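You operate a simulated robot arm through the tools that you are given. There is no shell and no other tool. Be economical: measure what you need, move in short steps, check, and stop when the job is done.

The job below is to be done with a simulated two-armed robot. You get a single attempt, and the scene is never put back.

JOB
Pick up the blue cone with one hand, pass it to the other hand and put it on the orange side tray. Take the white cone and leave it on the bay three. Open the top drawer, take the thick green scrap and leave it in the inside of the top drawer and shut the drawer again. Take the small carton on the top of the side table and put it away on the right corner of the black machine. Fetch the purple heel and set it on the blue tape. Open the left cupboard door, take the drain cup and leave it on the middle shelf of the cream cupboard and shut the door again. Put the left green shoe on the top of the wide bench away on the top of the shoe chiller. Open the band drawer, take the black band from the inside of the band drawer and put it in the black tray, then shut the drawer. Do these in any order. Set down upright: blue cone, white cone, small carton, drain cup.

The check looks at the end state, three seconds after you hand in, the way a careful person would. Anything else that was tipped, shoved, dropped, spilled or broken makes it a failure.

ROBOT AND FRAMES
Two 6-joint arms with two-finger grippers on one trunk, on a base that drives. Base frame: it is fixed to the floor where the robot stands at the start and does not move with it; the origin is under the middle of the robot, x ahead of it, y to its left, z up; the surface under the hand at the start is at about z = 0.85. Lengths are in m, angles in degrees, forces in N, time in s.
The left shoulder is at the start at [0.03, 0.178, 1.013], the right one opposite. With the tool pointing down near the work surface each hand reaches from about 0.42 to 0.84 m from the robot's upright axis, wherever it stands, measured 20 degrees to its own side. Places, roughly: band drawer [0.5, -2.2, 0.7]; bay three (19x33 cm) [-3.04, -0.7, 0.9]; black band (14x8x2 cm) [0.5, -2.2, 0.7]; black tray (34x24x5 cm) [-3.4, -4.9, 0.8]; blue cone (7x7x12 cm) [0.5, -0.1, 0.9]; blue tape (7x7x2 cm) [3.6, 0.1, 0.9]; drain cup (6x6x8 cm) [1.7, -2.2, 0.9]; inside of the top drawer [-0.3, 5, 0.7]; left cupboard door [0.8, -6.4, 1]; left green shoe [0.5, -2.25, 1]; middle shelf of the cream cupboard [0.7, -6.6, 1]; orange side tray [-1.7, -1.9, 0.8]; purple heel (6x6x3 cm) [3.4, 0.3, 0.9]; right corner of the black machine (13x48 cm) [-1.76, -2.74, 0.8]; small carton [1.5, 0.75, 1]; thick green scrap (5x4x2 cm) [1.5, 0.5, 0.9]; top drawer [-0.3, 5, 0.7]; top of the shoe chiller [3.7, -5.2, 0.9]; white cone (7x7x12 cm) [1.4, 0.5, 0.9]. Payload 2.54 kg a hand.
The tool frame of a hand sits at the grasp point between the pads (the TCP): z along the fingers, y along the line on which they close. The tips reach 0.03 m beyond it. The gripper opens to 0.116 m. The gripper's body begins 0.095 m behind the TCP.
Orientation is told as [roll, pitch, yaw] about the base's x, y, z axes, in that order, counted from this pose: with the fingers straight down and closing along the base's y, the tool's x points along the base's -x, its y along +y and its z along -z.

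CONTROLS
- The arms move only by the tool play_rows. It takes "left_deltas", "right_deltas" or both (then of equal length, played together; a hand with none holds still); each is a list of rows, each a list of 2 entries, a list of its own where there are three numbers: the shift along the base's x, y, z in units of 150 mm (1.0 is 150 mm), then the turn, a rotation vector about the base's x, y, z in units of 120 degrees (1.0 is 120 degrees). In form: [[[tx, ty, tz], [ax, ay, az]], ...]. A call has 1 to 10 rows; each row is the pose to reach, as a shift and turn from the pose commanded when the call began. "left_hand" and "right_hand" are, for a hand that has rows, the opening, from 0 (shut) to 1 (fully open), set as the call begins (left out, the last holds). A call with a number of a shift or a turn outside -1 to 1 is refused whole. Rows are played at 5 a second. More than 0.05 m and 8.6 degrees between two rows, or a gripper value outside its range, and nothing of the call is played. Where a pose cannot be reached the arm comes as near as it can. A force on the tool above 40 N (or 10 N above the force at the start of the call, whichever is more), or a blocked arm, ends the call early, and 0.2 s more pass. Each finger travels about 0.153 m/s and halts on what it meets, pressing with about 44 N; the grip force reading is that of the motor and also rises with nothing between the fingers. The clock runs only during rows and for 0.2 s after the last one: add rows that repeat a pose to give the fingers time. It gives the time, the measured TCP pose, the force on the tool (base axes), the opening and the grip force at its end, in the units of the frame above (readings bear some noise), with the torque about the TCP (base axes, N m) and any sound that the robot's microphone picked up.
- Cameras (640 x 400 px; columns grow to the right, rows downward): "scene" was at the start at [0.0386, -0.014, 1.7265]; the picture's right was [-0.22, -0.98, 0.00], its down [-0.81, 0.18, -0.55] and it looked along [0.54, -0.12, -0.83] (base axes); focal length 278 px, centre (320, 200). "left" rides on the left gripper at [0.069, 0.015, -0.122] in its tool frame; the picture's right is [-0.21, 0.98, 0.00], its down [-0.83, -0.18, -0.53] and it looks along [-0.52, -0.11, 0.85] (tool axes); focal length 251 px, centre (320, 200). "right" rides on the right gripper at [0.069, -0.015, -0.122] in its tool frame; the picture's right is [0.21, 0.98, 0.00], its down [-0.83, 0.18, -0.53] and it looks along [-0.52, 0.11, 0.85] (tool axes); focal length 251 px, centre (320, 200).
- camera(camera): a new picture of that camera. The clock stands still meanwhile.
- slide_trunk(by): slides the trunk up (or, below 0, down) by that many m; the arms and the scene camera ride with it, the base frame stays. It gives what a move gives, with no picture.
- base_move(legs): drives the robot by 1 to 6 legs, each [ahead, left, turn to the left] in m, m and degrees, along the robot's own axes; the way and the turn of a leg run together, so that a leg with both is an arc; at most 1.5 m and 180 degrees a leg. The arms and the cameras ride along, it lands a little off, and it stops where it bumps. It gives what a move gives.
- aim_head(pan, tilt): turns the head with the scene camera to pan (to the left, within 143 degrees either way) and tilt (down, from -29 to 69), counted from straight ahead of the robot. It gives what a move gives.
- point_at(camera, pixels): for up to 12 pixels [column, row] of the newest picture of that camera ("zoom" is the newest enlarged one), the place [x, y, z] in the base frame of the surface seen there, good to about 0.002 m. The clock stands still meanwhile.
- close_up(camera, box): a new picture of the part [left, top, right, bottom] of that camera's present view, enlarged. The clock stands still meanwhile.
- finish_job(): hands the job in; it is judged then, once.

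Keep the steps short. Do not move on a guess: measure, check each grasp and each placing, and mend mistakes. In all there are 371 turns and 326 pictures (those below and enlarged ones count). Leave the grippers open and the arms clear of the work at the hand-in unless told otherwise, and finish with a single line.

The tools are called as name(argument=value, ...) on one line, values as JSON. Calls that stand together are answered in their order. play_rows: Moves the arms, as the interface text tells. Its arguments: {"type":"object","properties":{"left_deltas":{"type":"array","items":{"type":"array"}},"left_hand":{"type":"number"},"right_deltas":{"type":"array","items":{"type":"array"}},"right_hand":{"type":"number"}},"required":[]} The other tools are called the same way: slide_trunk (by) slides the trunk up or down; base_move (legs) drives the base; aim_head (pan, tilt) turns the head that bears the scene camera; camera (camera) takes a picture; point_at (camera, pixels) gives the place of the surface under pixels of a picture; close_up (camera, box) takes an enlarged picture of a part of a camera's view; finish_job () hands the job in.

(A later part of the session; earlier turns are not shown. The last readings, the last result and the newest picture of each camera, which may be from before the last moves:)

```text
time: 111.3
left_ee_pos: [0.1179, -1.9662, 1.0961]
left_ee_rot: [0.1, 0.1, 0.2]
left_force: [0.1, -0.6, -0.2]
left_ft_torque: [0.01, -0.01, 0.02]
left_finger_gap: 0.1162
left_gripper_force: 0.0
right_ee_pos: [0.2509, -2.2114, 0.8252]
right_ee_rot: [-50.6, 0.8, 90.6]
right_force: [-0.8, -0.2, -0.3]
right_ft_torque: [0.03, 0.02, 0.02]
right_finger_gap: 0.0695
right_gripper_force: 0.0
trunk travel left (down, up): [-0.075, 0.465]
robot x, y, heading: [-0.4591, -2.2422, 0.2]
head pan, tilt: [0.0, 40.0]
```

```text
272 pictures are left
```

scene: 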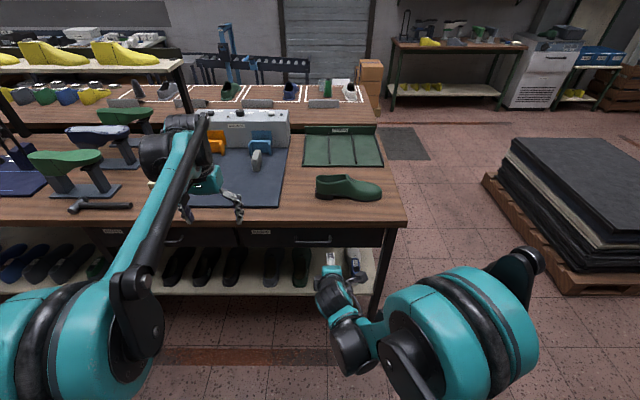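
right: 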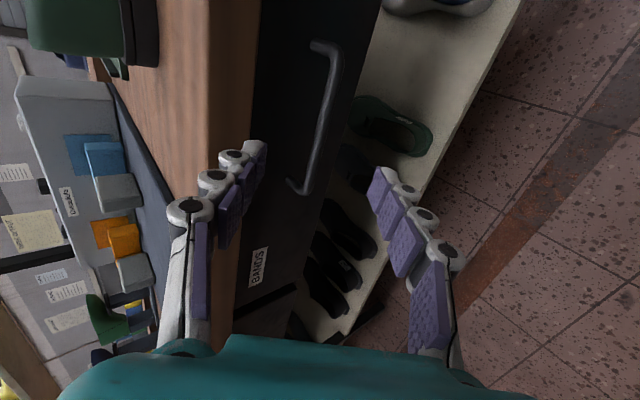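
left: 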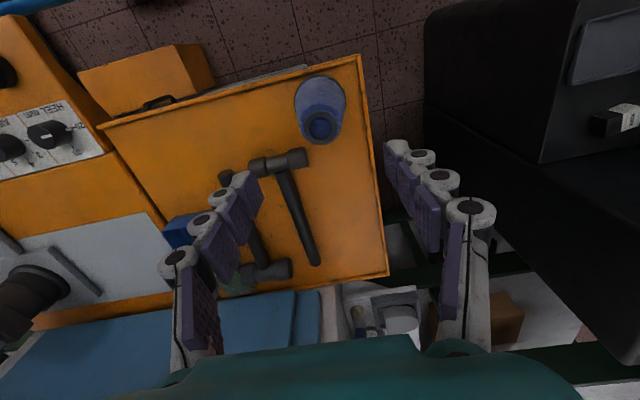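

The bar runs between the fingers. Advance and close.

play_rows(right_deltas=[[[0.2, 0, -0.17], [0, 0, 0]], [[0.4, 0, -0.34], [0, 0, 0]], [[0.573, 0.01, -0.49], [0, 0, 0]], [[0.573, 0.01, -0.49], [0, 0, 0]]])

play_rows(right_deltas=[[[0, 0, 0], [0, 0, 0]], [[0, 0, 0], [0, 0, 0]], [[0, 0, 0], [0, 0, 0]]], right_hand=0)

camera(camera="right")

```text
time: 112.3
left_ee_pos: [0.117, -1.9647, 1.0964]
left_ee_rot: [0.1, -0.1, 0.2]
left_force: [0.0, -0.2, 0.1]
left_ft_torque: [0.0, 0.0, 0.01]
left_finger_gap: 0.1161
left_gripper_force: 0.1
right_ee_pos: [0.3366, -2.2091, 0.7546]
right_ee_rot: [-50.7, 0.9, 90.8]
right_force: [-1.1, -0.1, -0.2]
right_ft_torque: [0.0, -0.03, 0.02]
right_finger_gap: 0.071
right_gripper_force: 0.1
trunk travel left (down, up): [-0.075, 0.465]
robot x, y, heading: [-0.4576, -2.24, 0.5]
head pan, tilt: [0.0, 40.0]
```

```text
time: 113.1
left_ee_pos: [0.1173, -1.9656, 1.0974]
left_ee_rot: [0.1, -0.1, 0.2]
left_force: [0.3, 0.1, 0.4]
left_ft_torque: [0.01, 0.0, 0.02]
left_finger_gap: 0.116
left_gripper_force: 0.0
right_ee_pos: [0.3369, -2.2092, 0.7543]
right_ee_rot: [-50.7, 0.9, 90.7]
right_force: [-4.8, -1.2, -1.4]
right_ft_torque: [0.4, 0.04, -0.28]
right_finger_gap: 0.0104
right_gripper_force: 38.3
trunk travel left (down, up): [-0.075, 0.465]
robot x, y, heading: [-0.4595, -2.2422, 0.4]
head pan, tilt: [0.0, 40.0]
```

```text
271 pictures are left
```

right: 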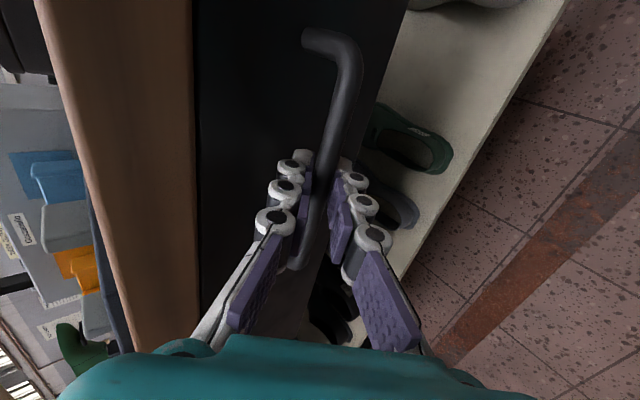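

Handle gripped. Pull straight back 0.15 m.

play_rows(right_deltas=[[[-0.15, 0, 0], [0, 0, 0]], [[-0.3, 0, 0], [0, 0, 0]], [[-0.45, 0, 0], [0, 0, 0]], [[-0.6, 0, 0], [0, 0, 0]], [[-0.75, 0, 0], [0, 0, 0]], [[-0.9, 0, 0], [0, 0, 0]], [[-1.0, 0, 0], [0, 0, 0]]])

camera(camera="scene")

```text
time: 114.7
left_ee_pos: [0.1145, -1.9638, 1.0975]
left_ee_rot: [0.0, -0.3, 0.2]
left_force: [0.0, -0.2, -0.1]
left_ft_torque: [0.02, 0.0, 0.0]
left_finger_gap: 0.116
left_gripper_force: 0.1
right_ee_pos: [0.1847, -2.2101, 0.7552]
right_ee_rot: [-51.0, 0.9, 90.9]
right_force: [-0.8, 22.5, 28.8]
right_ft_torque: [0.44, -0.15, -0.39]
right_finger_gap: 0.0109
right_gripper_force: 37.7
trunk travel left (down, up): [-0.075, 0.465]
robot x, y, heading: [-0.4579, -2.2434, 0.3]
head pan, tilt: [0.0, 40.0]
```

```text
270 pictures are left
```

scene: 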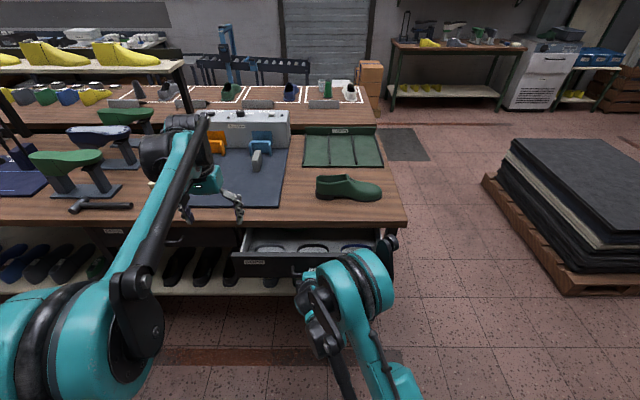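

close_up(camera="scene", box=[220, 215, 412, 335])

```text
3.33 times, centred on (316, 275) of scene
```

zoom: 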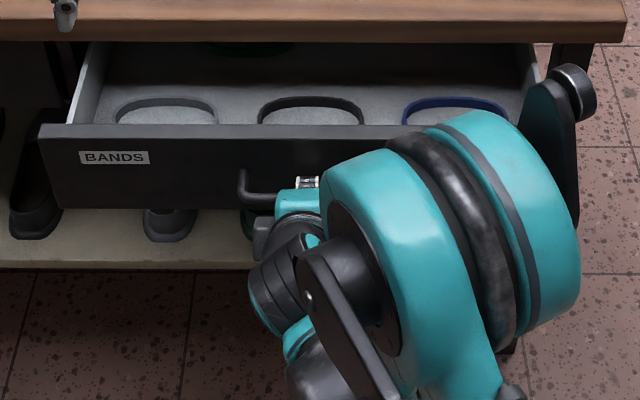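

Bands visible: grey left, black in the middle, blue right. Pull 0.1 m more.

play_rows(right_deltas=[[[-0.15, 0, 0], [0, 0, 0]], [[-0.3, 0, 0], [0, 0, 0]], [[-0.45, 0, 0], [0, 0, 0]], [[-0.6, 0, 0], [0, 0, 0]]])

close_up(camera="scene", box=[220, 215, 412, 335])

```text
time: 115.2
left_ee_pos: [0.1173, -1.966, 1.0966]
left_ee_rot: [0.2, 0.0, 0.2]
left_force: [-0.2, -1.3, -1.0]
left_ft_torque: [0.03, -0.05, 0.01]
left_finger_gap: 0.116
left_gripper_force: 0.1
right_ee_pos: [0.1677, -2.2095, 0.7549]
right_ee_rot: [-49.5, 0.8, 90.0]
right_force: [-1.9, 1.5, -37.0]
right_ft_torque: [0.57, 0.2, 0.3]
right_finger_gap: 0.0105
right_gripper_force: 38.2
right hand out of reach, approached as far as the arm can: row 1, 2
trunk travel left (down, up): [-0.075, 0.465]
robot x, y, heading: [-0.4599, -2.2435, 0.2]
head pan, tilt: [0.0, 40.0]
stopped in row 2 (right hand): the force on the tool passed its limit at 50 N (the readings are from after the stop); the commanded pose is now the measured one
```

```text
3.33 times, centred on (316, 275) of scene
```

zoom: 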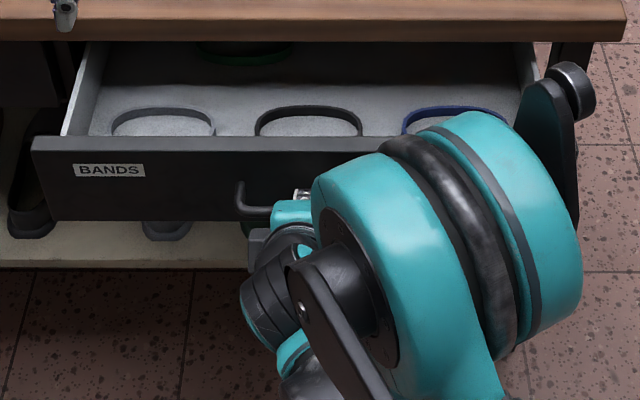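

Arm limit reached; I drive the base back 0.1 m with the handle held.

base_move(legs=[[-0.1, 0, 0]])

close_up(camera="scene", box=[220, 215, 412, 335])

```text
time: 116.3
left_ee_pos: [0.0415, -1.9672, 1.0969]
left_ee_rot: [0.2, 0.0, 0.2]
left_force: [-0.1, -0.1, 0.4]
left_ft_torque: [0.02, 0.0, -0.02]
left_finger_gap: 0.116
left_gripper_force: 0.1
right_ee_pos: [0.0926, -2.2102, 0.7579]
right_ee_rot: [-49.5, 0.8, 90.0]
right_force: [-0.2, 0.8, 2.4]
right_ft_torque: [0.07, 0.01, -0.29]
right_finger_gap: 0.0107
right_gripper_force: 37.6
trunk travel left (down, up): [-0.075, 0.465]
robot x, y, heading: [-0.5299, -2.2428, 0.4]
head pan, tilt: [0.0, 40.0]
stopped in leg 1: the force on the tool passed its limit at 48 N (the readings are from after the stop); the commanded pose is now the measured one
```

```text
3.33 times, centred on (316, 275) of scene
```

zoom: 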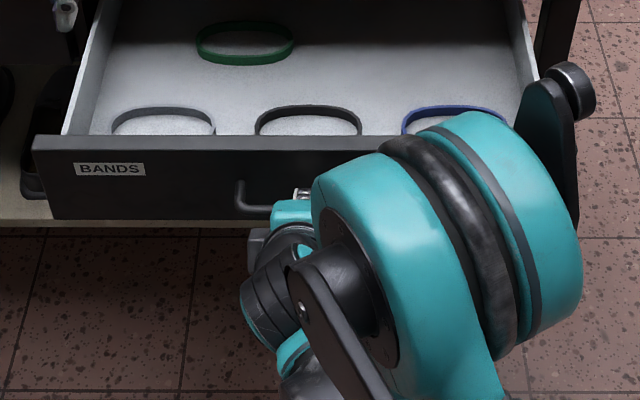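

The drawer is open about 0.25 m. I measure the black band.

point_at(camera="zoom", pixels=[[258, 125], [360, 125], [308, 106], [308, 112], [308, 125], [270, 112], [345, 112], [260, 140], [300, 142], [200, 130], [415, 120], [240, 62]])

close_up(camera="scene", box=[280, 235, 344, 275])

```text
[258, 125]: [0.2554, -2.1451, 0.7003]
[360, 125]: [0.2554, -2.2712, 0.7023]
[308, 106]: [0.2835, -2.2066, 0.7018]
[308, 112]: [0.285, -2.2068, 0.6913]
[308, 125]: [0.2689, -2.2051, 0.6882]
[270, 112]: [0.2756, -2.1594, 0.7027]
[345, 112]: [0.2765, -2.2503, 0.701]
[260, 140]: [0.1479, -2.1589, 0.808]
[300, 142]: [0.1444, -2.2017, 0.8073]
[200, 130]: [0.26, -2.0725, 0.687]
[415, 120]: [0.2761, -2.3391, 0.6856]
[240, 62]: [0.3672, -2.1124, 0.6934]
```

```text
10.00 times, centred on (312, 255) of scene
```

zoom: 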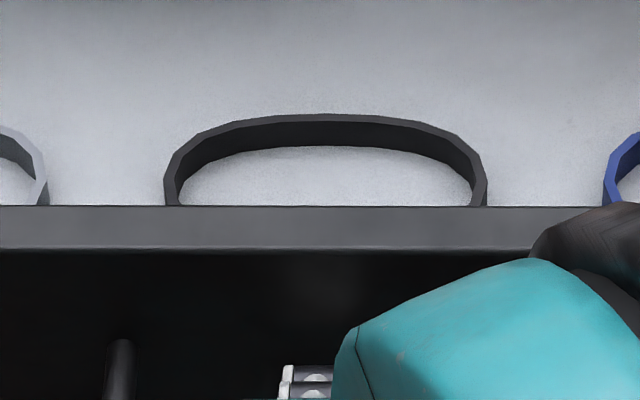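

Black band: oval, centre about (0.245,-2.208), floor z 0.686, top 0.7025. I turn the left hand 90° so it closes along x.

play_rows(left_deltas=[[[0.08, 0, 0], [0, 0, -0.0715]], [[0.16, 0, 0], [0, 0, -0.143]], [[0.24, 0, 0], [0, 0, -0.2145]], [[0.32, 0, 0], [0, 0, -0.286]], [[0.4, 0, 0], [0, 0, -0.3575]], [[0.5, 0, 0], [0, 0, -0.429]], [[0.6, 0, 0], [0, 0, -0.5]], [[0.7, 0, 0], [0, 0, -0.571]], [[0.8, -0.1, 0], [0, 0, -0.642]], [[0.9, -0.2, 0], [0, 0, -0.713]]])

play_rows(left_deltas=[[[0.1, -0.25, -0.1], [0, 0, -0.04]], [[0.2, -0.5, -0.2], [0, 0, -0.04]], [[0.3, -0.75, -0.3], [0, 0, -0.04]], [[0.42, -1.0, -0.4], [0, 0, -0.04]], [[0.42, -1.0, -0.6], [0, 0, -0.04]]])

camera(camera="left")

```text
time: 118.5
left_ee_pos: [0.1758, -1.9981, 1.0966]
left_ee_rot: [0.3, -0.1, -85.5]
left_force: [0.2, 0.8, 0.0]
left_ft_torque: [0.02, -0.01, 0.0]
left_finger_gap: 0.116
left_gripper_force: 0.1
right_ee_pos: [0.0931, -2.2095, 0.7574]
right_ee_rot: [-49.6, 0.9, 90.0]
right_force: [1.4, -1.2, 1.5]
right_ft_torque: [0.36, -0.02, 0.25]
right_finger_gap: 0.0106
right_gripper_force: 37.5
trunk travel left (down, up): [-0.075, 0.465]
robot x, y, heading: [-0.535, -2.2411, 0.5]
head pan, tilt: [0.0, 40.0]
```

```text
time: 119.7
left_ee_pos: [0.2313, -2.1459, 1.0045]
left_ee_rot: [0.1, -0.1, -90.1]
left_force: [0.1, -0.7, -0.8]
left_ft_torque: [0.02, 0.03, 0.04]
left_finger_gap: 0.116
left_gripper_force: 0.1
left hand out of reach, approached as far as the arm can: row 3, 4, 5
right_ee_pos: [0.0929, -2.2094, 0.7576]
right_ee_rot: [-49.7, 1.0, 90.0]
right_force: [1.0, 1.8, 4.2]
right_ft_torque: [-0.09, -0.06, -0.34]
right_finger_gap: 0.0105
right_gripper_force: 38.1
trunk travel left (down, up): [-0.075, 0.465]
robot x, y, heading: [-0.5314, -2.2435, 0.3]
head pan, tilt: [0.0, 40.0]
```

```text
265 pictures are left
```

left: 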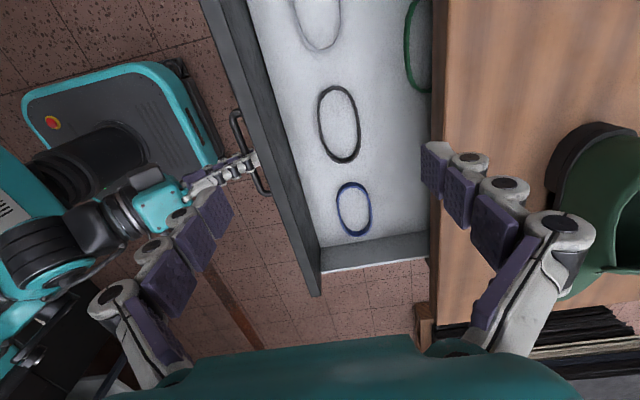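

The hand is at its reach limit while high; lower it first, then adjust over the band.

play_rows(left_deltas=[[[0, 0, -0.25], [0, 0, 0]], [[0, -0.1, -0.5], [0, 0, 0]], [[0.03, -0.25, -0.7], [0, 0, 0]], [[0.09, -0.41, -0.9], [0, 0, 0]], [[0.09, -0.41, -0.9], [0, 0, 0]]])

camera(camera="left")

```text
time: 120.9
left_ee_pos: [0.2472, -2.207, 0.8676]
left_ee_rot: [0.2, -0.2, -90.2]
left_force: [0.0, -0.3, -0.5]
left_ft_torque: [0.01, -0.03, -0.02]
left_finger_gap: 0.1164
left_gripper_force: 0.1
right_ee_pos: [0.0925, -2.2095, 0.7584]
right_ee_rot: [-49.6, 0.8, 89.9]
right_force: [-1.0, -0.1, 3.1]
right_ft_torque: [0.35, 0.0, 0.07]
right_finger_gap: 0.0108
right_gripper_force: 37.5
trunk travel left (down, up): [-0.075, 0.465]
robot x, y, heading: [-0.5341, -2.2402, 0.2]
head pan, tilt: [0.0, 40.0]
```

```text
264 pictures are left
```

left: 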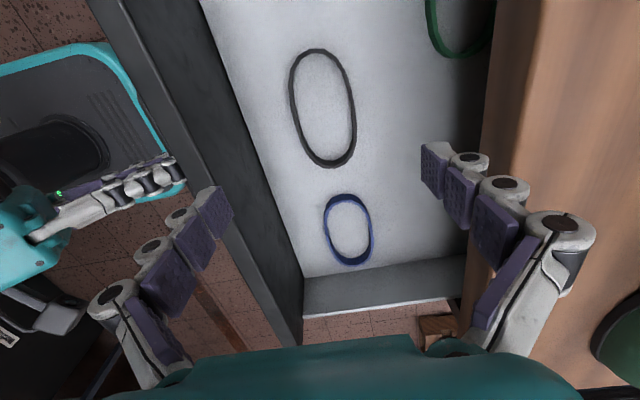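

point_at(camera="left", pixels=[[292, 90], [354, 120], [297, 130], [350, 85], [315, 49], [329, 166], [325, 110], [247, 170]])

```text
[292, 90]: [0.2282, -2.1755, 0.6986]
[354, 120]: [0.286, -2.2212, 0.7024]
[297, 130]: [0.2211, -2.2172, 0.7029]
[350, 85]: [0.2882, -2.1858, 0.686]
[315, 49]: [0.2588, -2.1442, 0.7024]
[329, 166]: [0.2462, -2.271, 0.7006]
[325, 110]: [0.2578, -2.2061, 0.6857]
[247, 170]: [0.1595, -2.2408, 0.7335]
```

Centre (0.254,-2.207). Descend to z≈0.72.

play_rows(left_deltas=[[[0.045, 0, -0.25], [0, 0, 0]], [[0.045, 0, -0.5], [0, 0, 0]], [[0.045, 0, -0.75], [0, 0, 0]], [[0.045, 0, -0.92], [0, 0, 0]], [[0.045, 0, -0.975], [0, 0, 0]], [[0.045, 0, -0.975], [0, 0, 0]]])

camera(camera="left")

```text
time: 122.3
left_ee_pos: [0.2469, -2.2072, 0.726]
left_ee_rot: [0.3, -0.1, -90.2]
left_force: [-0.5, 0.4, 0.0]
left_ft_torque: [0.01, 0.0, 0.04]
left_finger_gap: 0.116
left_gripper_force: 0.0
left hand out of reach, approached as far as the arm can: row 4, 5, 6
right_ee_pos: [0.0926, -2.2096, 0.7578]
right_ee_rot: [-49.5, 0.8, 90.0]
right_force: [0.1, 1.0, 3.9]
right_ft_torque: [0.18, -0.06, -0.12]
right_finger_gap: 0.0108
right_gripper_force: 37.9
trunk travel left (down, up): [-0.075, 0.465]
robot x, y, heading: [-0.5351, -2.2423, 0.1]
head pan, tilt: [0.0, 40.0]
```

```text
263 pictures are left
```

left: 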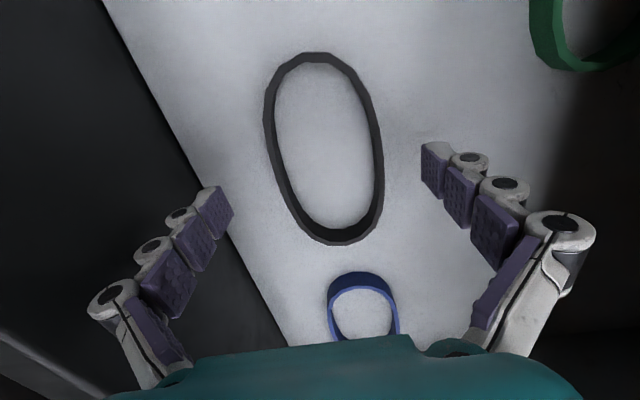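

The left arm is at its reach limit 7 mm too high. I open the right hand on the handle (without moving it) and lower the trunk 7 mm.

play_rows(right_deltas=[[[0, 0, 0], [0, 0, 0]], [[0, 0, 0], [0, 0, 0]]], right_hand=0.5)

slide_trunk(by=-0.007)

play_rows(left_deltas=[[[0, 0, 0], [0, 0, 0]], [[0, 0, 0], [0, 0, 0]], [[0, 0, 0], [0, 0, 0]], [[0, 0, 0], [0, 0, 0]]], left_hand=0)

camera(camera="left")

```text
time: 122.9
left_ee_pos: [0.2468, -2.2073, 0.7261]
left_ee_rot: [0.3, -0.2, -90.2]
left_force: [0.1, 0.1, -0.4]
left_ft_torque: [-0.01, 0.0, -0.01]
left_finger_gap: 0.1161
left_gripper_force: 0.0
right_ee_pos: [0.092, -2.2095, 0.7572]
right_ee_rot: [-49.6, 1.0, 90.0]
right_force: [-1.0, 0.6, -0.1]
right_ft_torque: [-0.01, 0.01, -0.01]
right_finger_gap: 0.0581
right_gripper_force: 0.2
trunk travel left (down, up): [-0.075, 0.465]
robot x, y, heading: [-0.5364, -2.2409, 0.6]
head pan, tilt: [0.0, 40.0]
```

```text
time: 123.5
left_ee_pos: [0.2478, -2.2074, 0.7192]
left_ee_rot: [0.3, -0.1, -90.3]
left_force: [-0.5, -0.5, -0.3]
left_ft_torque: [0.0, 0.01, 0.04]
left_finger_gap: 0.1161
left_gripper_force: 0.1
right_ee_pos: [0.0922, -2.2095, 0.7492]
right_ee_rot: [-49.5, 0.9, 90.0]
right_force: [0.0, 0.8, 0.3]
right_ft_torque: [0.01, -0.01, 0.01]
right_finger_gap: 0.0581
right_gripper_force: 0.1
trunk travel left (down, up): [-0.068, 0.472]
robot x, y, heading: [-0.5367, -2.2431, 0.5]
head pan, tilt: [0.0, 40.0]
```

```text
time: 124.5
left_ee_pos: [0.2461, -2.2063, 0.7209]
left_ee_rot: [0.4, -0.1, -90.2]
left_force: [2.3, 1.0, 21.8]
left_ft_torque: [-0.04, -0.07, 0.04]
left_finger_gap: 0.0681
left_gripper_force: 44.4
right_ee_pos: [0.0913, -2.2096, 0.7517]
right_ee_rot: [-49.7, 0.9, 90.1]
right_force: [-0.9, -0.6, -0.1]
right_ft_torque: [0.01, 0.01, -0.01]
right_finger_gap: 0.0585
right_gripper_force: 0.0
trunk travel left (down, up): [-0.068, 0.472]
robot x, y, heading: [-0.5348, -2.2428, 0.3]
head pan, tilt: [0.0, 40.0]
```

```text
262 pictures are left
```

left: 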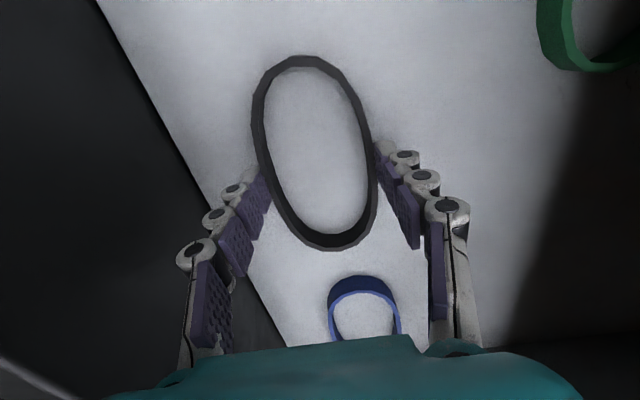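

Gripped (gap 0.068). Lift gently.

play_rows(left_deltas=[[[0, 0, 0.1], [0, 0, 0]], [[0, 0, 0.35], [0, 0, 0]], [[0, 0, 0.65], [0, 0, 0]], [[0, 0, 0.98], [0, 0, 0]]])

camera(camera="left")

```text
time: 125.5
left_ee_pos: [0.2463, -2.2112, 0.8646]
left_ee_rot: [0.2, 0.0, -90.1]
left_force: [0.0, 0.2, 0.9]
left_ft_torque: [-0.03, 0.0, 0.0]
left_finger_gap: 0.0683
left_gripper_force: 44.1
right_ee_pos: [0.0926, -2.2098, 0.7505]
right_ee_rot: [-49.7, 0.9, 90.0]
right_force: [0.3, -0.6, -1.1]
right_ft_torque: [0.03, -0.01, -0.01]
right_finger_gap: 0.0579
right_gripper_force: 0.2
trunk travel left (down, up): [-0.068, 0.472]
robot x, y, heading: [-0.532, -2.2469, 0.4]
head pan, tilt: [0.0, 40.0]
```

```text
261 pictures are left
```

left: 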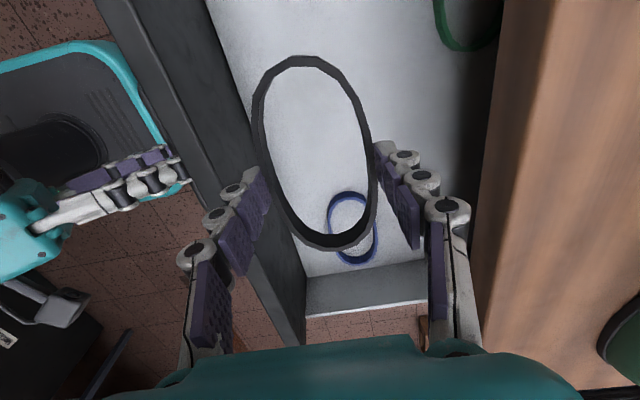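

Band held. I bring the left hand back and to the left, then re-grip the handle with the right.

play_rows(left_deltas=[[[-0.05, 0.2, 0.15], [0, 0, 0]], [[-0.15, 0.45, 0.3], [0, 0, 0]], [[-0.25, 0.7, 0.45], [0, 0, 0]], [[-0.4, 0.95, 0.5], [0, 0, 0]], [[-0.6, 1.0, 0.6], [0, 0, 0]]], right_deltas=[[[0, 0, 0], [0, 0, 0]], [[0, 0, 0], [0, 0, 0]], [[0, 0, 0], [0, 0, 0]], [[0, 0, 0], [0, 0, 0]], [[0, 0, 0], [0, 0, 0]]], right_hand=0)

base_move(legs=[[0.08, 0, 0]])

camera(camera="scene")

```text
time: 126.7
left_ee_pos: [0.1579, -2.0563, 0.9535]
left_ee_rot: [0.4, -0.1, -90.2]
left_force: [0.1, 0.7, -0.8]
left_ft_torque: [0.0, -0.02, -0.02]
left_finger_gap: 0.0681
left_gripper_force: 44.1
right_ee_pos: [0.0926, -2.2098, 0.7494]
right_ee_rot: [-49.5, 0.7, 90.0]
right_force: [-1.2, -1.7, 0.3]
right_ft_torque: [0.22, -0.02, -0.27]
right_finger_gap: 0.0115
right_gripper_force: 35.9
trunk travel left (down, up): [-0.068, 0.472]
robot x, y, heading: [-0.5344, -2.2422, 0.2]
head pan, tilt: [0.0, 40.0]
```

```text
time: 127.8
left_ee_pos: [0.2398, -2.0555, 0.9525]
left_ee_rot: [0.3, -0.1, -90.1]
left_force: [0.2, 0.0, -0.9]
left_ft_torque: [0.0, 0.01, -0.01]
left_finger_gap: 0.0684
left_gripper_force: 44.0
right_ee_pos: [0.1757, -2.2103, 0.7494]
right_ee_rot: [-49.5, 0.9, 90.0]
right_force: [1.1, -8.0, -10.7]
right_ft_torque: [0.0, -0.06, -0.04]
right_finger_gap: 0.0107
right_gripper_force: 36.1
trunk travel left (down, up): [-0.068, 0.472]
robot x, y, heading: [-0.4543, -2.2416, 0.2]
head pan, tilt: [0.0, 40.0]
```

```text
260 pictures are left
```

scene: 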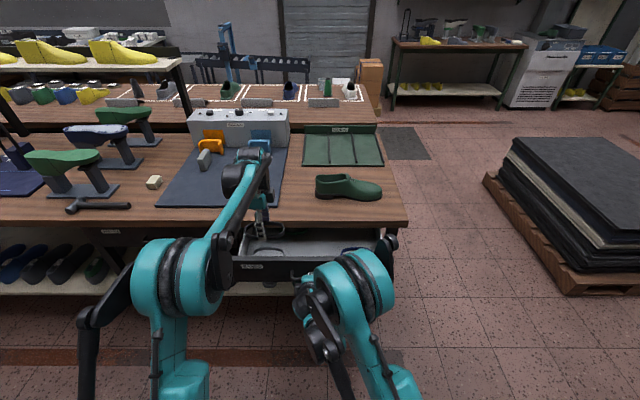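

The drawer follows. Push the rest with the arm.

play_rows(right_deltas=[[[0.15, 0, 0], [0, 0, 0]], [[0.3, 0, 0], [0, 0, 0]], [[0.45, 0, 0], [0, 0, 0]], [[0.6, 0, 0], [0, 0, 0]], [[0.75, 0, 0], [0, 0, 0]], [[0.9, 0, 0], [0, 0, 0]], [[1.0, 0, 0], [0, 0, 0]]])

play_rows(right_deltas=[[[0.05, 0, 0], [0, 0, 0]], [[0.1, 0, 0], [0, 0, 0]], [[0.14, 0, 0], [0, 0, 0]]])

camera(camera="scene")

```text
time: 129.4
left_ee_pos: [0.2397, -2.0546, 0.953]
left_ee_rot: [0.3, 0.0, -90.2]
left_force: [-0.5, -0.6, 0.5]
left_ft_torque: [0.02, -0.03, -0.02]
left_finger_gap: 0.0682
left_gripper_force: 43.9
right_ee_pos: [0.3236, -2.2094, 0.7499]
right_ee_rot: [-49.6, 1.0, 90.2]
right_force: [0.8, 6.7, -3.4]
right_ft_torque: [-0.05, 0.0, -0.29]
right_finger_gap: 0.0109
right_gripper_force: 36.4
trunk travel left (down, up): [-0.068, 0.472]
robot x, y, heading: [-0.4487, -2.2428, 0.8]
head pan, tilt: [0.0, 40.0]
```

```text
time: 130.2
left_ee_pos: [0.2381, -2.0553, 0.9539]
left_ee_rot: [0.4, -0.2, -90.2]
left_force: [0.1, 0.2, -0.9]
left_ft_torque: [0.02, 0.03, 0.02]
left_finger_gap: 0.0682
left_gripper_force: 43.7
right_ee_pos: [0.342, -2.2105, 0.75]
right_ee_rot: [-49.3, 0.9, 90.0]
right_force: [-28.5, 3.4, -15.3]
right_ft_torque: [0.1, 0.05, -0.27]
right_finger_gap: 0.0109
right_gripper_force: 36.1
trunk travel left (down, up): [-0.068, 0.472]
robot x, y, heading: [-0.4498, -2.2437, 0.3]
head pan, tilt: [0.0, 40.0]
```

```text
259 pictures are left
```

scene: 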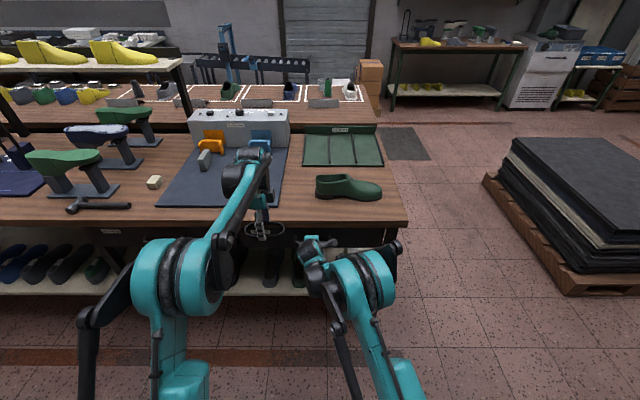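

Drawer shut (pushed against its stop). Release the handle and retreat along the finger axis.

play_rows(right_deltas=[[[-0.02, 0, 0], [0, 0, 0]], [[-0.02, 0, 0], [0, 0, 0]], [[-0.02, 0, 0], [0, 0, 0]]], right_hand=0.5)

play_rows(right_deltas=[[[-0.2, 0, 0.17], [0, 0, 0]], [[-0.4, 0, 0.34], [0, 0, 0]], [[-0.6, 0, 0.5], [0, 0, 0]], [[-0.8, -0.1, 0.67], [0, 0, 0]], [[-0.95, -0.3, 0.8], [0, 0, 0]]])

close_up(camera="scene", box=[200, 140, 424, 280])

```text
time: 131.0
left_ee_pos: [0.2395, -2.0552, 0.9545]
left_ee_rot: [0.4, -0.3, -90.1]
left_force: [0.4, -0.2, -0.2]
left_ft_torque: [-0.01, 0.0, 0.0]
left_finger_gap: 0.0682
left_gripper_force: 43.6
right_ee_pos: [0.3436, -2.2086, 0.7496]
right_ee_rot: [-49.6, 0.9, 89.9]
right_force: [-1.4, 0.4, 0.3]
right_ft_torque: [-0.03, 0.05, -0.01]
right_finger_gap: 0.0605
right_gripper_force: 0.1
trunk travel left (down, up): [-0.068, 0.472]
robot x, y, heading: [-0.4527, -2.2417, 0.3]
head pan, tilt: [0.0, 40.0]
```

```text
time: 132.2
left_ee_pos: [0.2376, -2.0555, 0.9541]
left_ee_rot: [0.2, -0.1, -90.1]
left_force: [0.2, 0.0, 0.2]
left_ft_torque: [0.02, -0.04, -0.03]
left_finger_gap: 0.068
left_gripper_force: 44.2
right_ee_pos: [0.1991, -2.2533, 0.873]
right_ee_rot: [-49.7, 1.0, 90.1]
right_force: [-1.1, -0.3, 0.0]
right_ft_torque: [0.03, 0.0, 0.02]
right_finger_gap: 0.0581
right_gripper_force: 0.0
trunk travel left (down, up): [-0.068, 0.472]
robot x, y, heading: [-0.4516, -2.2407, 0.4]
head pan, tilt: [0.0, 40.0]
```

```text
2.86 times, centred on (312, 210) of scene
```

zoom: 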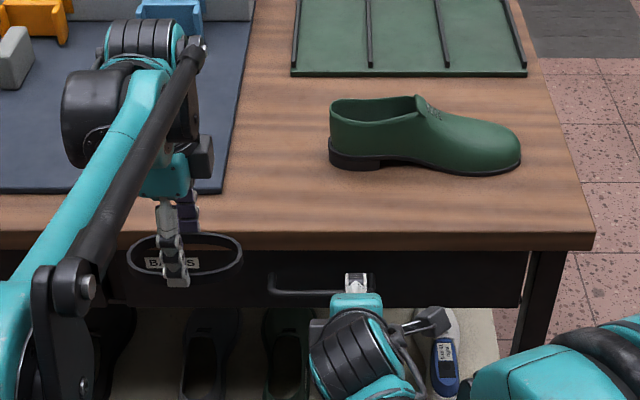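

Drawer closed. Now the shoe: I measure it.

point_at(camera="zoom", pixels=[[332, 125], [520, 150], [417, 97], [390, 120], [430, 140], [460, 170], [460, 118], [375, 97], [345, 165], [380, 105], [490, 125], [440, 110]])

close_up(camera="scene", box=[304, 160, 400, 220])

```text
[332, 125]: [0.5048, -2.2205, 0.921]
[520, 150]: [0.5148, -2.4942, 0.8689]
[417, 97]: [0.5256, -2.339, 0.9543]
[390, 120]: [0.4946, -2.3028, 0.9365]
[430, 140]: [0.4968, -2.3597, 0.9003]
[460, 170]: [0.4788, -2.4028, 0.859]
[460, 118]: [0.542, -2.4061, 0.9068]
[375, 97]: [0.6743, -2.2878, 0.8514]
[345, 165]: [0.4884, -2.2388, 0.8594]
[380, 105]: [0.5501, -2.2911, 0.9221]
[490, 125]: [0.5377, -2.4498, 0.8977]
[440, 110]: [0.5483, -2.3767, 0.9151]
```

```text
6.67 times, centred on (352, 190) of scene
```

zoom: 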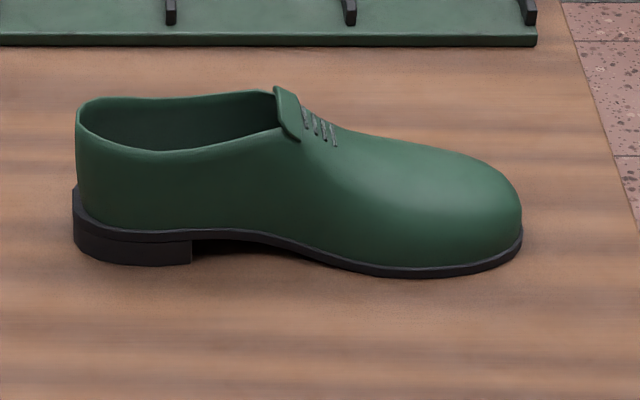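

I level the right hand (vertical, closing along x), raise both hands, then drive nearer.

play_rows(right_deltas=[[[0, -0.05, 0.2], [0, 0.07, 0]], [[0, -0.1, 0.4], [0, 0.14, 0]], [[0, -0.2, 0.6], [0, 0.21, 0]], [[0, -0.3, 0.8], [0, 0.28, 0]], [[0, -0.4, 1.0], [0, 0.35, 0]], [[0, -0.5, 1.0], [0, 0.414, 0]]], left_deltas=[[[-0.1, 0, 0.2], [0, 0, 0]], [[-0.2, 0, 0.4], [0, 0, 0]], [[-0.3, 0, 0.6], [0, 0, 0]], [[-0.4, 0, 0.8], [0, 0, 0]], [[-0.5, 0, 1.0], [0, 0, 0]], [[-0.6, 0, 1.0], [0, 0, 0]]], right_hand=1)

base_move(legs=[[0.24, 0, 0]])

camera(camera="right")

```text
time: 133.6
left_ee_pos: [0.1502, -2.0599, 1.1044]
left_ee_rot: [0.4, -0.1, -90.0]
left_force: [-0.4, -0.1, 0.4]
left_ft_torque: [0.01, -0.01, 0.03]
left_finger_gap: 0.0682
left_gripper_force: 43.8
right_ee_pos: [0.2013, -2.3293, 1.0209]
right_ee_rot: [0.2, 0.5, 90.7]
right_force: [-0.3, 0.2, -0.3]
right_ft_torque: [0.01, -0.01, -0.03]
right_finger_gap: 0.116
right_gripper_force: 0.1
trunk travel left (down, up): [-0.068, 0.472]
robot x, y, heading: [-0.4469, -2.2421, 0.3]
head pan, tilt: [0.0, 40.0]
```

```text
time: 135.3
left_ee_pos: [0.3912, -2.0551, 1.1044]
left_ee_rot: [0.2, 0.0, -89.9]
left_force: [0.4, -0.2, 0.0]
left_ft_torque: [0.0, 0.05, 0.01]
left_finger_gap: 0.0681
left_gripper_force: 43.6
right_ee_pos: [0.4439, -2.3243, 1.0208]
right_ee_rot: [0.1, 0.6, 91.0]
right_force: [0.6, -0.3, -0.1]
right_ft_torque: [0.05, 0.05, 0.02]
right_finger_gap: 0.1162
right_gripper_force: 0.0
trunk travel left (down, up): [-0.068, 0.472]
robot x, y, heading: [-0.2121, -2.2395, 0.3]
head pan, tilt: [0.0, 40.0]
```

```text
256 pictures are left
```

right: 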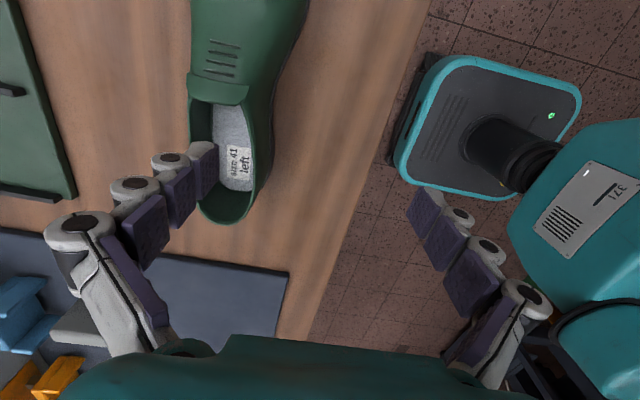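

Label reads "left". I measure the shoe's width along its length in this view.

point_at(camera="right", pixels=[[191, 90], [272, 95], [193, 110], [268, 120], [195, 60], [285, 60], [222, 222], [215, 150], [260, 160], [192, 20], [305, 20]])

```text
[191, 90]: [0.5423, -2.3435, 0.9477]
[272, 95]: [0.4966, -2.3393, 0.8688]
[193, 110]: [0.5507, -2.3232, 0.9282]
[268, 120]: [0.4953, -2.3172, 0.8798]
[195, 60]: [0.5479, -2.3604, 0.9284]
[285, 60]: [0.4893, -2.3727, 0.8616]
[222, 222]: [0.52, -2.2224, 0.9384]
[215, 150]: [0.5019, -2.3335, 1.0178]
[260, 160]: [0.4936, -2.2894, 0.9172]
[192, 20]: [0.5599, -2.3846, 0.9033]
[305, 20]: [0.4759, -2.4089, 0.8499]
```

Shoe is ~6 cm wide at y≈-2.35, centre x≈0.524. Move above, then descend.

play_rows(right_deltas=[[[0.25, -0.09, 0.05], [0, 0, 0]], [[0.533, -0.17, 0], [0, 0, 0]], [[0.533, -0.17, -0.25], [0, 0, 0]], [[0.533, -0.17, -0.5], [0, 0, 0]], [[0.533, -0.17, -0.77], [0, 0, 0]], [[0.533, -0.17, -0.77], [0, 0, 0]]])

camera(camera="right")

```text
time: 136.7
left_ee_pos: [0.3909, -2.056, 1.1037]
left_ee_rot: [0.3, 0.0, -89.9]
left_force: [0.5, -0.1, -0.3]
left_ft_torque: [-0.02, 0.02, -0.02]
left_finger_gap: 0.0681
left_gripper_force: 44.3
right_ee_pos: [0.5217, -2.3491, 0.9066]
right_ee_rot: [0.0, 0.6, 90.9]
right_force: [0.0, 0.3, -0.8]
right_ft_torque: [0.0, -0.01, 0.01]
right_finger_gap: 0.1161
right_gripper_force: 0.1
trunk travel left (down, up): [-0.068, 0.472]
robot x, y, heading: [-0.2105, -2.2377, 0.6]
head pan, tilt: [0.0, 40.0]
```

```text
255 pictures are left
```

right: 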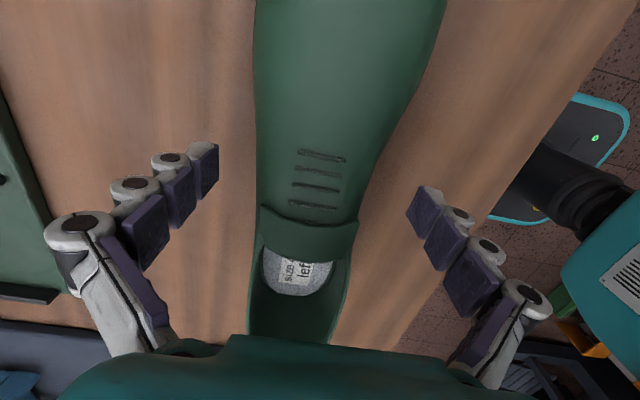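

Well centred. Close on the shoe and lift.

play_rows(right_deltas=[[[0, 0, 0], [0, 0, 0]], [[0, 0, 0], [0, 0, 0]], [[0, 0, 0], [0, 0, 0]], [[0, 0, 0], [0, 0, 0]]], right_hand=0)

play_rows(right_deltas=[[[0, 0, 0.1], [0, 0, 0]], [[0, 0, 0.3], [0, 0, 0]], [[0, 0, 0.6], [0, 0, 0]], [[0, 0, 0.9], [0, 0, 0]]])

camera(camera="right")

camera(camera="scene")

```text
time: 137.7
left_ee_pos: [0.3896, -2.053, 1.1056]
left_ee_rot: [0.3, -0.1, -89.9]
left_force: [0.1, 0.2, -1.2]
left_ft_torque: [-0.03, -0.02, 0.01]
left_finger_gap: 0.0679
left_gripper_force: 43.7
right_ee_pos: [0.5227, -2.3489, 0.9079]
right_ee_rot: [0.0, 0.6, 91.0]
right_force: [10.5, 0.5, 18.8]
right_ft_torque: [-0.13, -0.21, 0.05]
right_finger_gap: 0.0659
right_gripper_force: 44.5
trunk travel left (down, up): [-0.068, 0.472]
robot x, y, heading: [-0.2131, -2.239, 0.7]
head pan, tilt: [0.0, 40.0]
```

```text
time: 138.7
left_ee_pos: [0.391, -2.0551, 1.1049]
left_ee_rot: [0.4, 0.0, -89.9]
left_force: [0.2, -0.7, 0.0]
left_ft_torque: [-0.02, -0.03, -0.01]
left_finger_gap: 0.0681
left_gripper_force: 44.0
right_ee_pos: [0.5258, -2.3495, 1.0392]
right_ee_rot: [0.1, 0.6, 91.1]
right_force: [-0.4, 1.2, -3.7]
right_ft_torque: [0.06, -0.01, 0.01]
right_finger_gap: 0.0663
right_gripper_force: 44.1
trunk travel left (down, up): [-0.068, 0.472]
robot x, y, heading: [-0.2095, -2.241, 0.4]
head pan, tilt: [0.0, 40.0]
```

```text
254 pictures are left
```

right: 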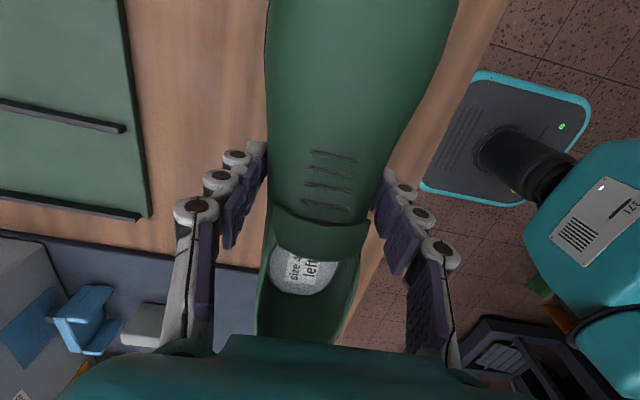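

```text
253 pictures are left
```

scene: 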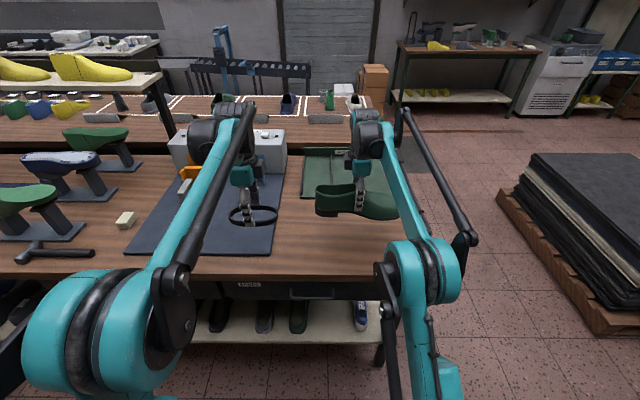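

Shoe held level in the right, band in the left. I raise the trunk, back into the aisle and turn toward -y to view the way to the black tray.

slide_trunk(by=0.157)

play_rows(right_deltas=[[[-0.25, 0, 0], [0, 0, 0]], [[-0.5, 0, 0], [0, 0, 0]], [[-0.75, 0, 0], [0, 0, 0]], [[-1.0, 0, 0], [0, 0, 0]]])

base_move(legs=[[-0.35, 0, 0], [0, 0, -90]])

aim_head(pan=-30, tilt=25)

camera(camera="scene")

```text
time: 140.6
left_ee_pos: [0.3923, -2.0546, 1.2618]
left_ee_rot: [0.3, -0.1, -89.9]
left_force: [0.2, 0.5, 0.7]
left_ft_torque: [-0.01, 0.03, -0.02]
left_finger_gap: 0.0682
left_gripper_force: 43.7
right_ee_pos: [0.525, -2.3494, 1.1947]
right_ee_rot: [0.2, 0.6, 91.0]
right_force: [0.2, -0.5, -3.4]
right_ft_torque: [0.03, -0.03, -0.02]
right_finger_gap: 0.0658
right_gripper_force: 44.1
trunk travel left (down, up): [-0.225, 0.315]
robot x, y, heading: [-0.2102, -2.2374, 0.4]
head pan, tilt: [0.0, 40.0]
```

```text
time: 141.6
left_ee_pos: [0.3886, -2.0543, 1.2622]
left_ee_rot: [0.4, -0.1, -90.0]
left_force: [-0.5, 0.3, 0.1]
left_ft_torque: [0.0, -0.07, -0.01]
left_finger_gap: 0.0681
left_gripper_force: 43.7
right_ee_pos: [0.3713, -2.3495, 1.1967]
right_ee_rot: [0.0, 0.7, 91.0]
right_force: [0.1, 0.1, -3.8]
right_ft_torque: [0.0, -0.04, 0.02]
right_finger_gap: 0.066
right_gripper_force: 43.9
trunk travel left (down, up): [-0.225, 0.315]
robot x, y, heading: [-0.2085, -2.2376, 0.8]
head pan, tilt: [0.0, 40.0]
```

```text
time: 147.5
left_ee_pos: [-0.3436, -2.8333, 1.2613]
left_ee_rot: [0.3, -0.1, -176.9]
left_force: [0.0, 0.1, -0.8]
left_ft_torque: [0.03, -0.03, 0.0]
left_finger_gap: 0.0682
left_gripper_force: 43.8
right_ee_pos: [-0.6377, -2.8316, 1.1952]
right_ee_rot: [0.1, 0.5, 3.9]
right_force: [0.6, -0.2, -3.8]
right_ft_torque: [-0.02, -0.08, -0.01]
right_finger_gap: 0.0654
right_gripper_force: 43.8
trunk travel left (down, up): [-0.225, 0.315]
robot x, y, heading: [-0.5586, -2.2424, -86.5]
head pan, tilt: [0.0, 40.0]
```

```text
time: 148.5
left_ee_pos: [-0.3417, -2.8333, 1.2613]
left_ee_rot: [0.4, -0.1, -176.9]
left_force: [-0.2, 0.6, 0.2]
left_ft_torque: [0.01, 0.0, -0.02]
left_finger_gap: 0.0682
left_gripper_force: 43.9
right_ee_pos: [-0.637, -2.831, 1.1951]
right_ee_rot: [0.0, 0.5, 3.9]
right_force: [0.0, -0.4, -2.6]
right_ft_torque: [0.0, -0.02, 0.01]
right_finger_gap: 0.0657
right_gripper_force: 44.2
trunk travel left (down, up): [-0.225, 0.315]
robot x, y, heading: [-0.5587, -2.2416, -86.3]
head pan, tilt: [-30.0, 25.0]
```

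```text
252 pictures are left
```

scene: 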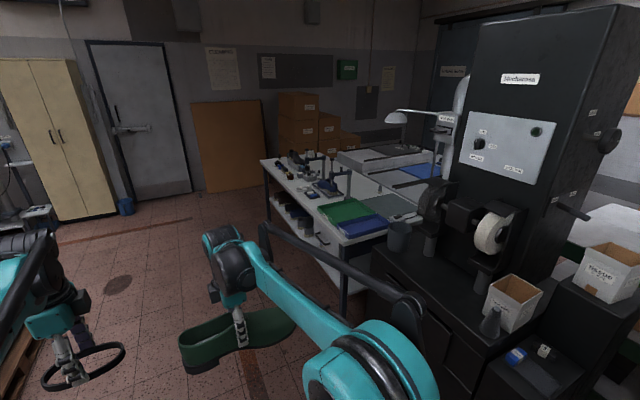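

I see the white bench beyond the black machine. Measure it.

point_at(camera="scene", pixels=[[345, 240], [262, 162], [300, 195], [410, 215], [345, 210], [365, 225], [424, 170], [405, 155], [380, 155], [360, 170], [330, 290], [240, 185]])

close_up(camera="scene", box=[250, 100, 474, 260])

```text
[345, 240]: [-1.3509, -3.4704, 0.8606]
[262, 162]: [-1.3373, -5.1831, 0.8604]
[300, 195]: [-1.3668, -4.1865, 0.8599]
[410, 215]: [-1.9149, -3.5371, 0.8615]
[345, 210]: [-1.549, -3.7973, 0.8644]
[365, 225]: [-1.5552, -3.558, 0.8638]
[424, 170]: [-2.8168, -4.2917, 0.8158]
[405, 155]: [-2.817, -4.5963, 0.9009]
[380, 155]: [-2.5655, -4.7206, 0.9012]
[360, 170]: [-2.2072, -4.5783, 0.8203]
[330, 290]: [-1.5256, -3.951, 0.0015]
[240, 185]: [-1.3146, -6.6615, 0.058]
```

```text
2.50 times, centred on (362, 180) of scene
```

zoom: 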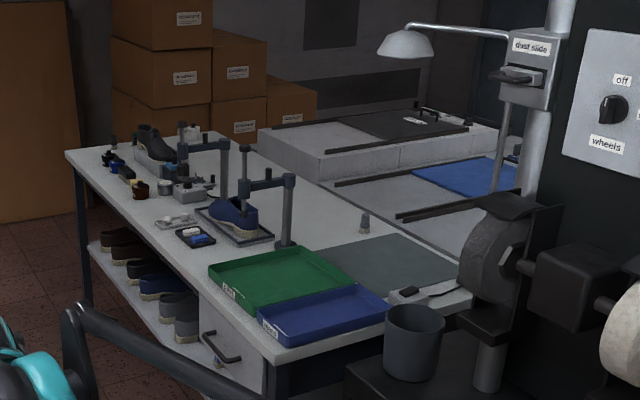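

The black tray must lie on the second table farther west. I drive down the aisle and look west past the bench end.

base_move(legs=[[0, 0, -4], [1.5, 0, 0], [1.5, 0, 0]])

aim_head(pan=-75, tilt=25)

camera(camera="scene")

```text
time: 163.4
left_ee_pos: [-0.5041, -5.8648, 1.2611]
left_ee_rot: [0.3, -0.1, 174.5]
left_force: [0.5, 0.0, -0.6]
left_ft_torque: [0.01, 0.0, -0.02]
left_finger_gap: 0.0679
left_gripper_force: 44.4
right_ee_pos: [-0.7952, -5.8188, 1.1958]
right_ee_rot: [0.1, 0.5, -4.6]
right_force: [0.8, 0.2, -3.5]
right_ft_torque: [0.02, -0.02, 0.02]
right_finger_gap: 0.0649
right_gripper_force: 43.6
trunk travel left (down, up): [-0.225, 0.315]
robot x, y, heading: [-0.6296, -5.2507, -94.8]
head pan, tilt: [-30.0, 25.0]
```

```text
time: 164.5
left_ee_pos: [-0.5052, -5.863, 1.2612]
left_ee_rot: [0.3, -0.1, 174.5]
left_force: [-0.4, -0.6, -0.1]
left_ft_torque: [-0.04, 0.01, 0.03]
left_finger_gap: 0.0683
left_gripper_force: 43.5
right_ee_pos: [-0.7964, -5.8189, 1.1955]
right_ee_rot: [0.1, 0.6, -4.5]
right_force: [0.0, 0.7, -4.3]
right_ft_torque: [0.0, -0.06, -0.01]
right_finger_gap: 0.0648
right_gripper_force: 43.8
trunk travel left (down, up): [-0.225, 0.315]
robot x, y, heading: [-0.6299, -5.2484, -94.9]
head pan, tilt: [-75.0, 25.0]
```

```text
250 pictures are left
```

scene: 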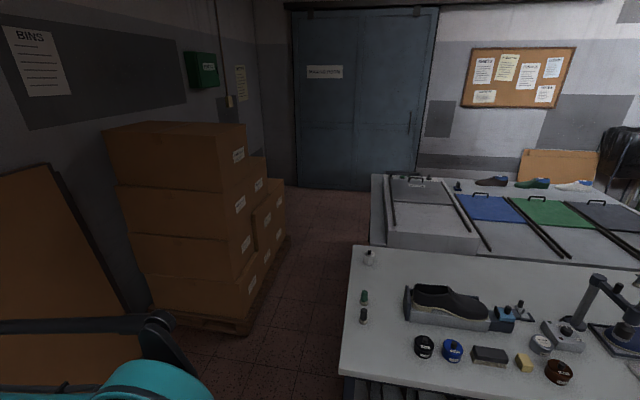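

close_up(camera="scene", box=[350, 150, 640, 290])

point_at(camera="scene", pixels=[[425, 190], [490, 208], [550, 213], [610, 215], [372, 240], [375, 180], [420, 240], [350, 250], [280, 250], [240, 330], [320, 200], [440, 180]])

```text
2.21 times, centred on (495, 220) of scene
```

zoom: 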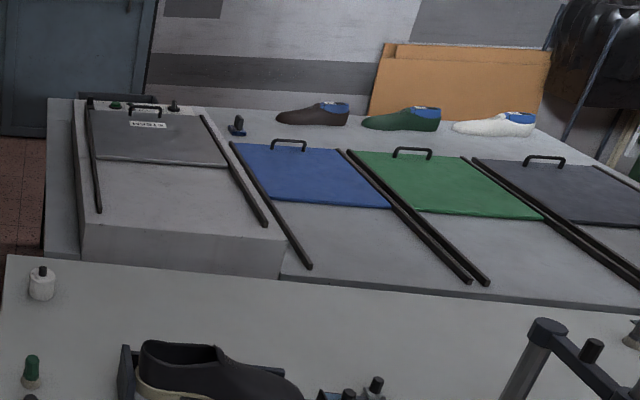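

```text
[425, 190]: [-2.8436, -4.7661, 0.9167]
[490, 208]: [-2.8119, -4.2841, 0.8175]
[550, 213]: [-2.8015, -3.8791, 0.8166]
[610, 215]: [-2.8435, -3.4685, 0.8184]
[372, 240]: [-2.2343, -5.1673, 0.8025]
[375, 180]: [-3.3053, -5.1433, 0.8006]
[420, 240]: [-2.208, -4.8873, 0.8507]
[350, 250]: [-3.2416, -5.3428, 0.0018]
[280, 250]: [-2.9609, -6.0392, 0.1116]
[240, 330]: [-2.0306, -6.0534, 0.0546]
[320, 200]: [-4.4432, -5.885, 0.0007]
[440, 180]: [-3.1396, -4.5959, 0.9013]
```

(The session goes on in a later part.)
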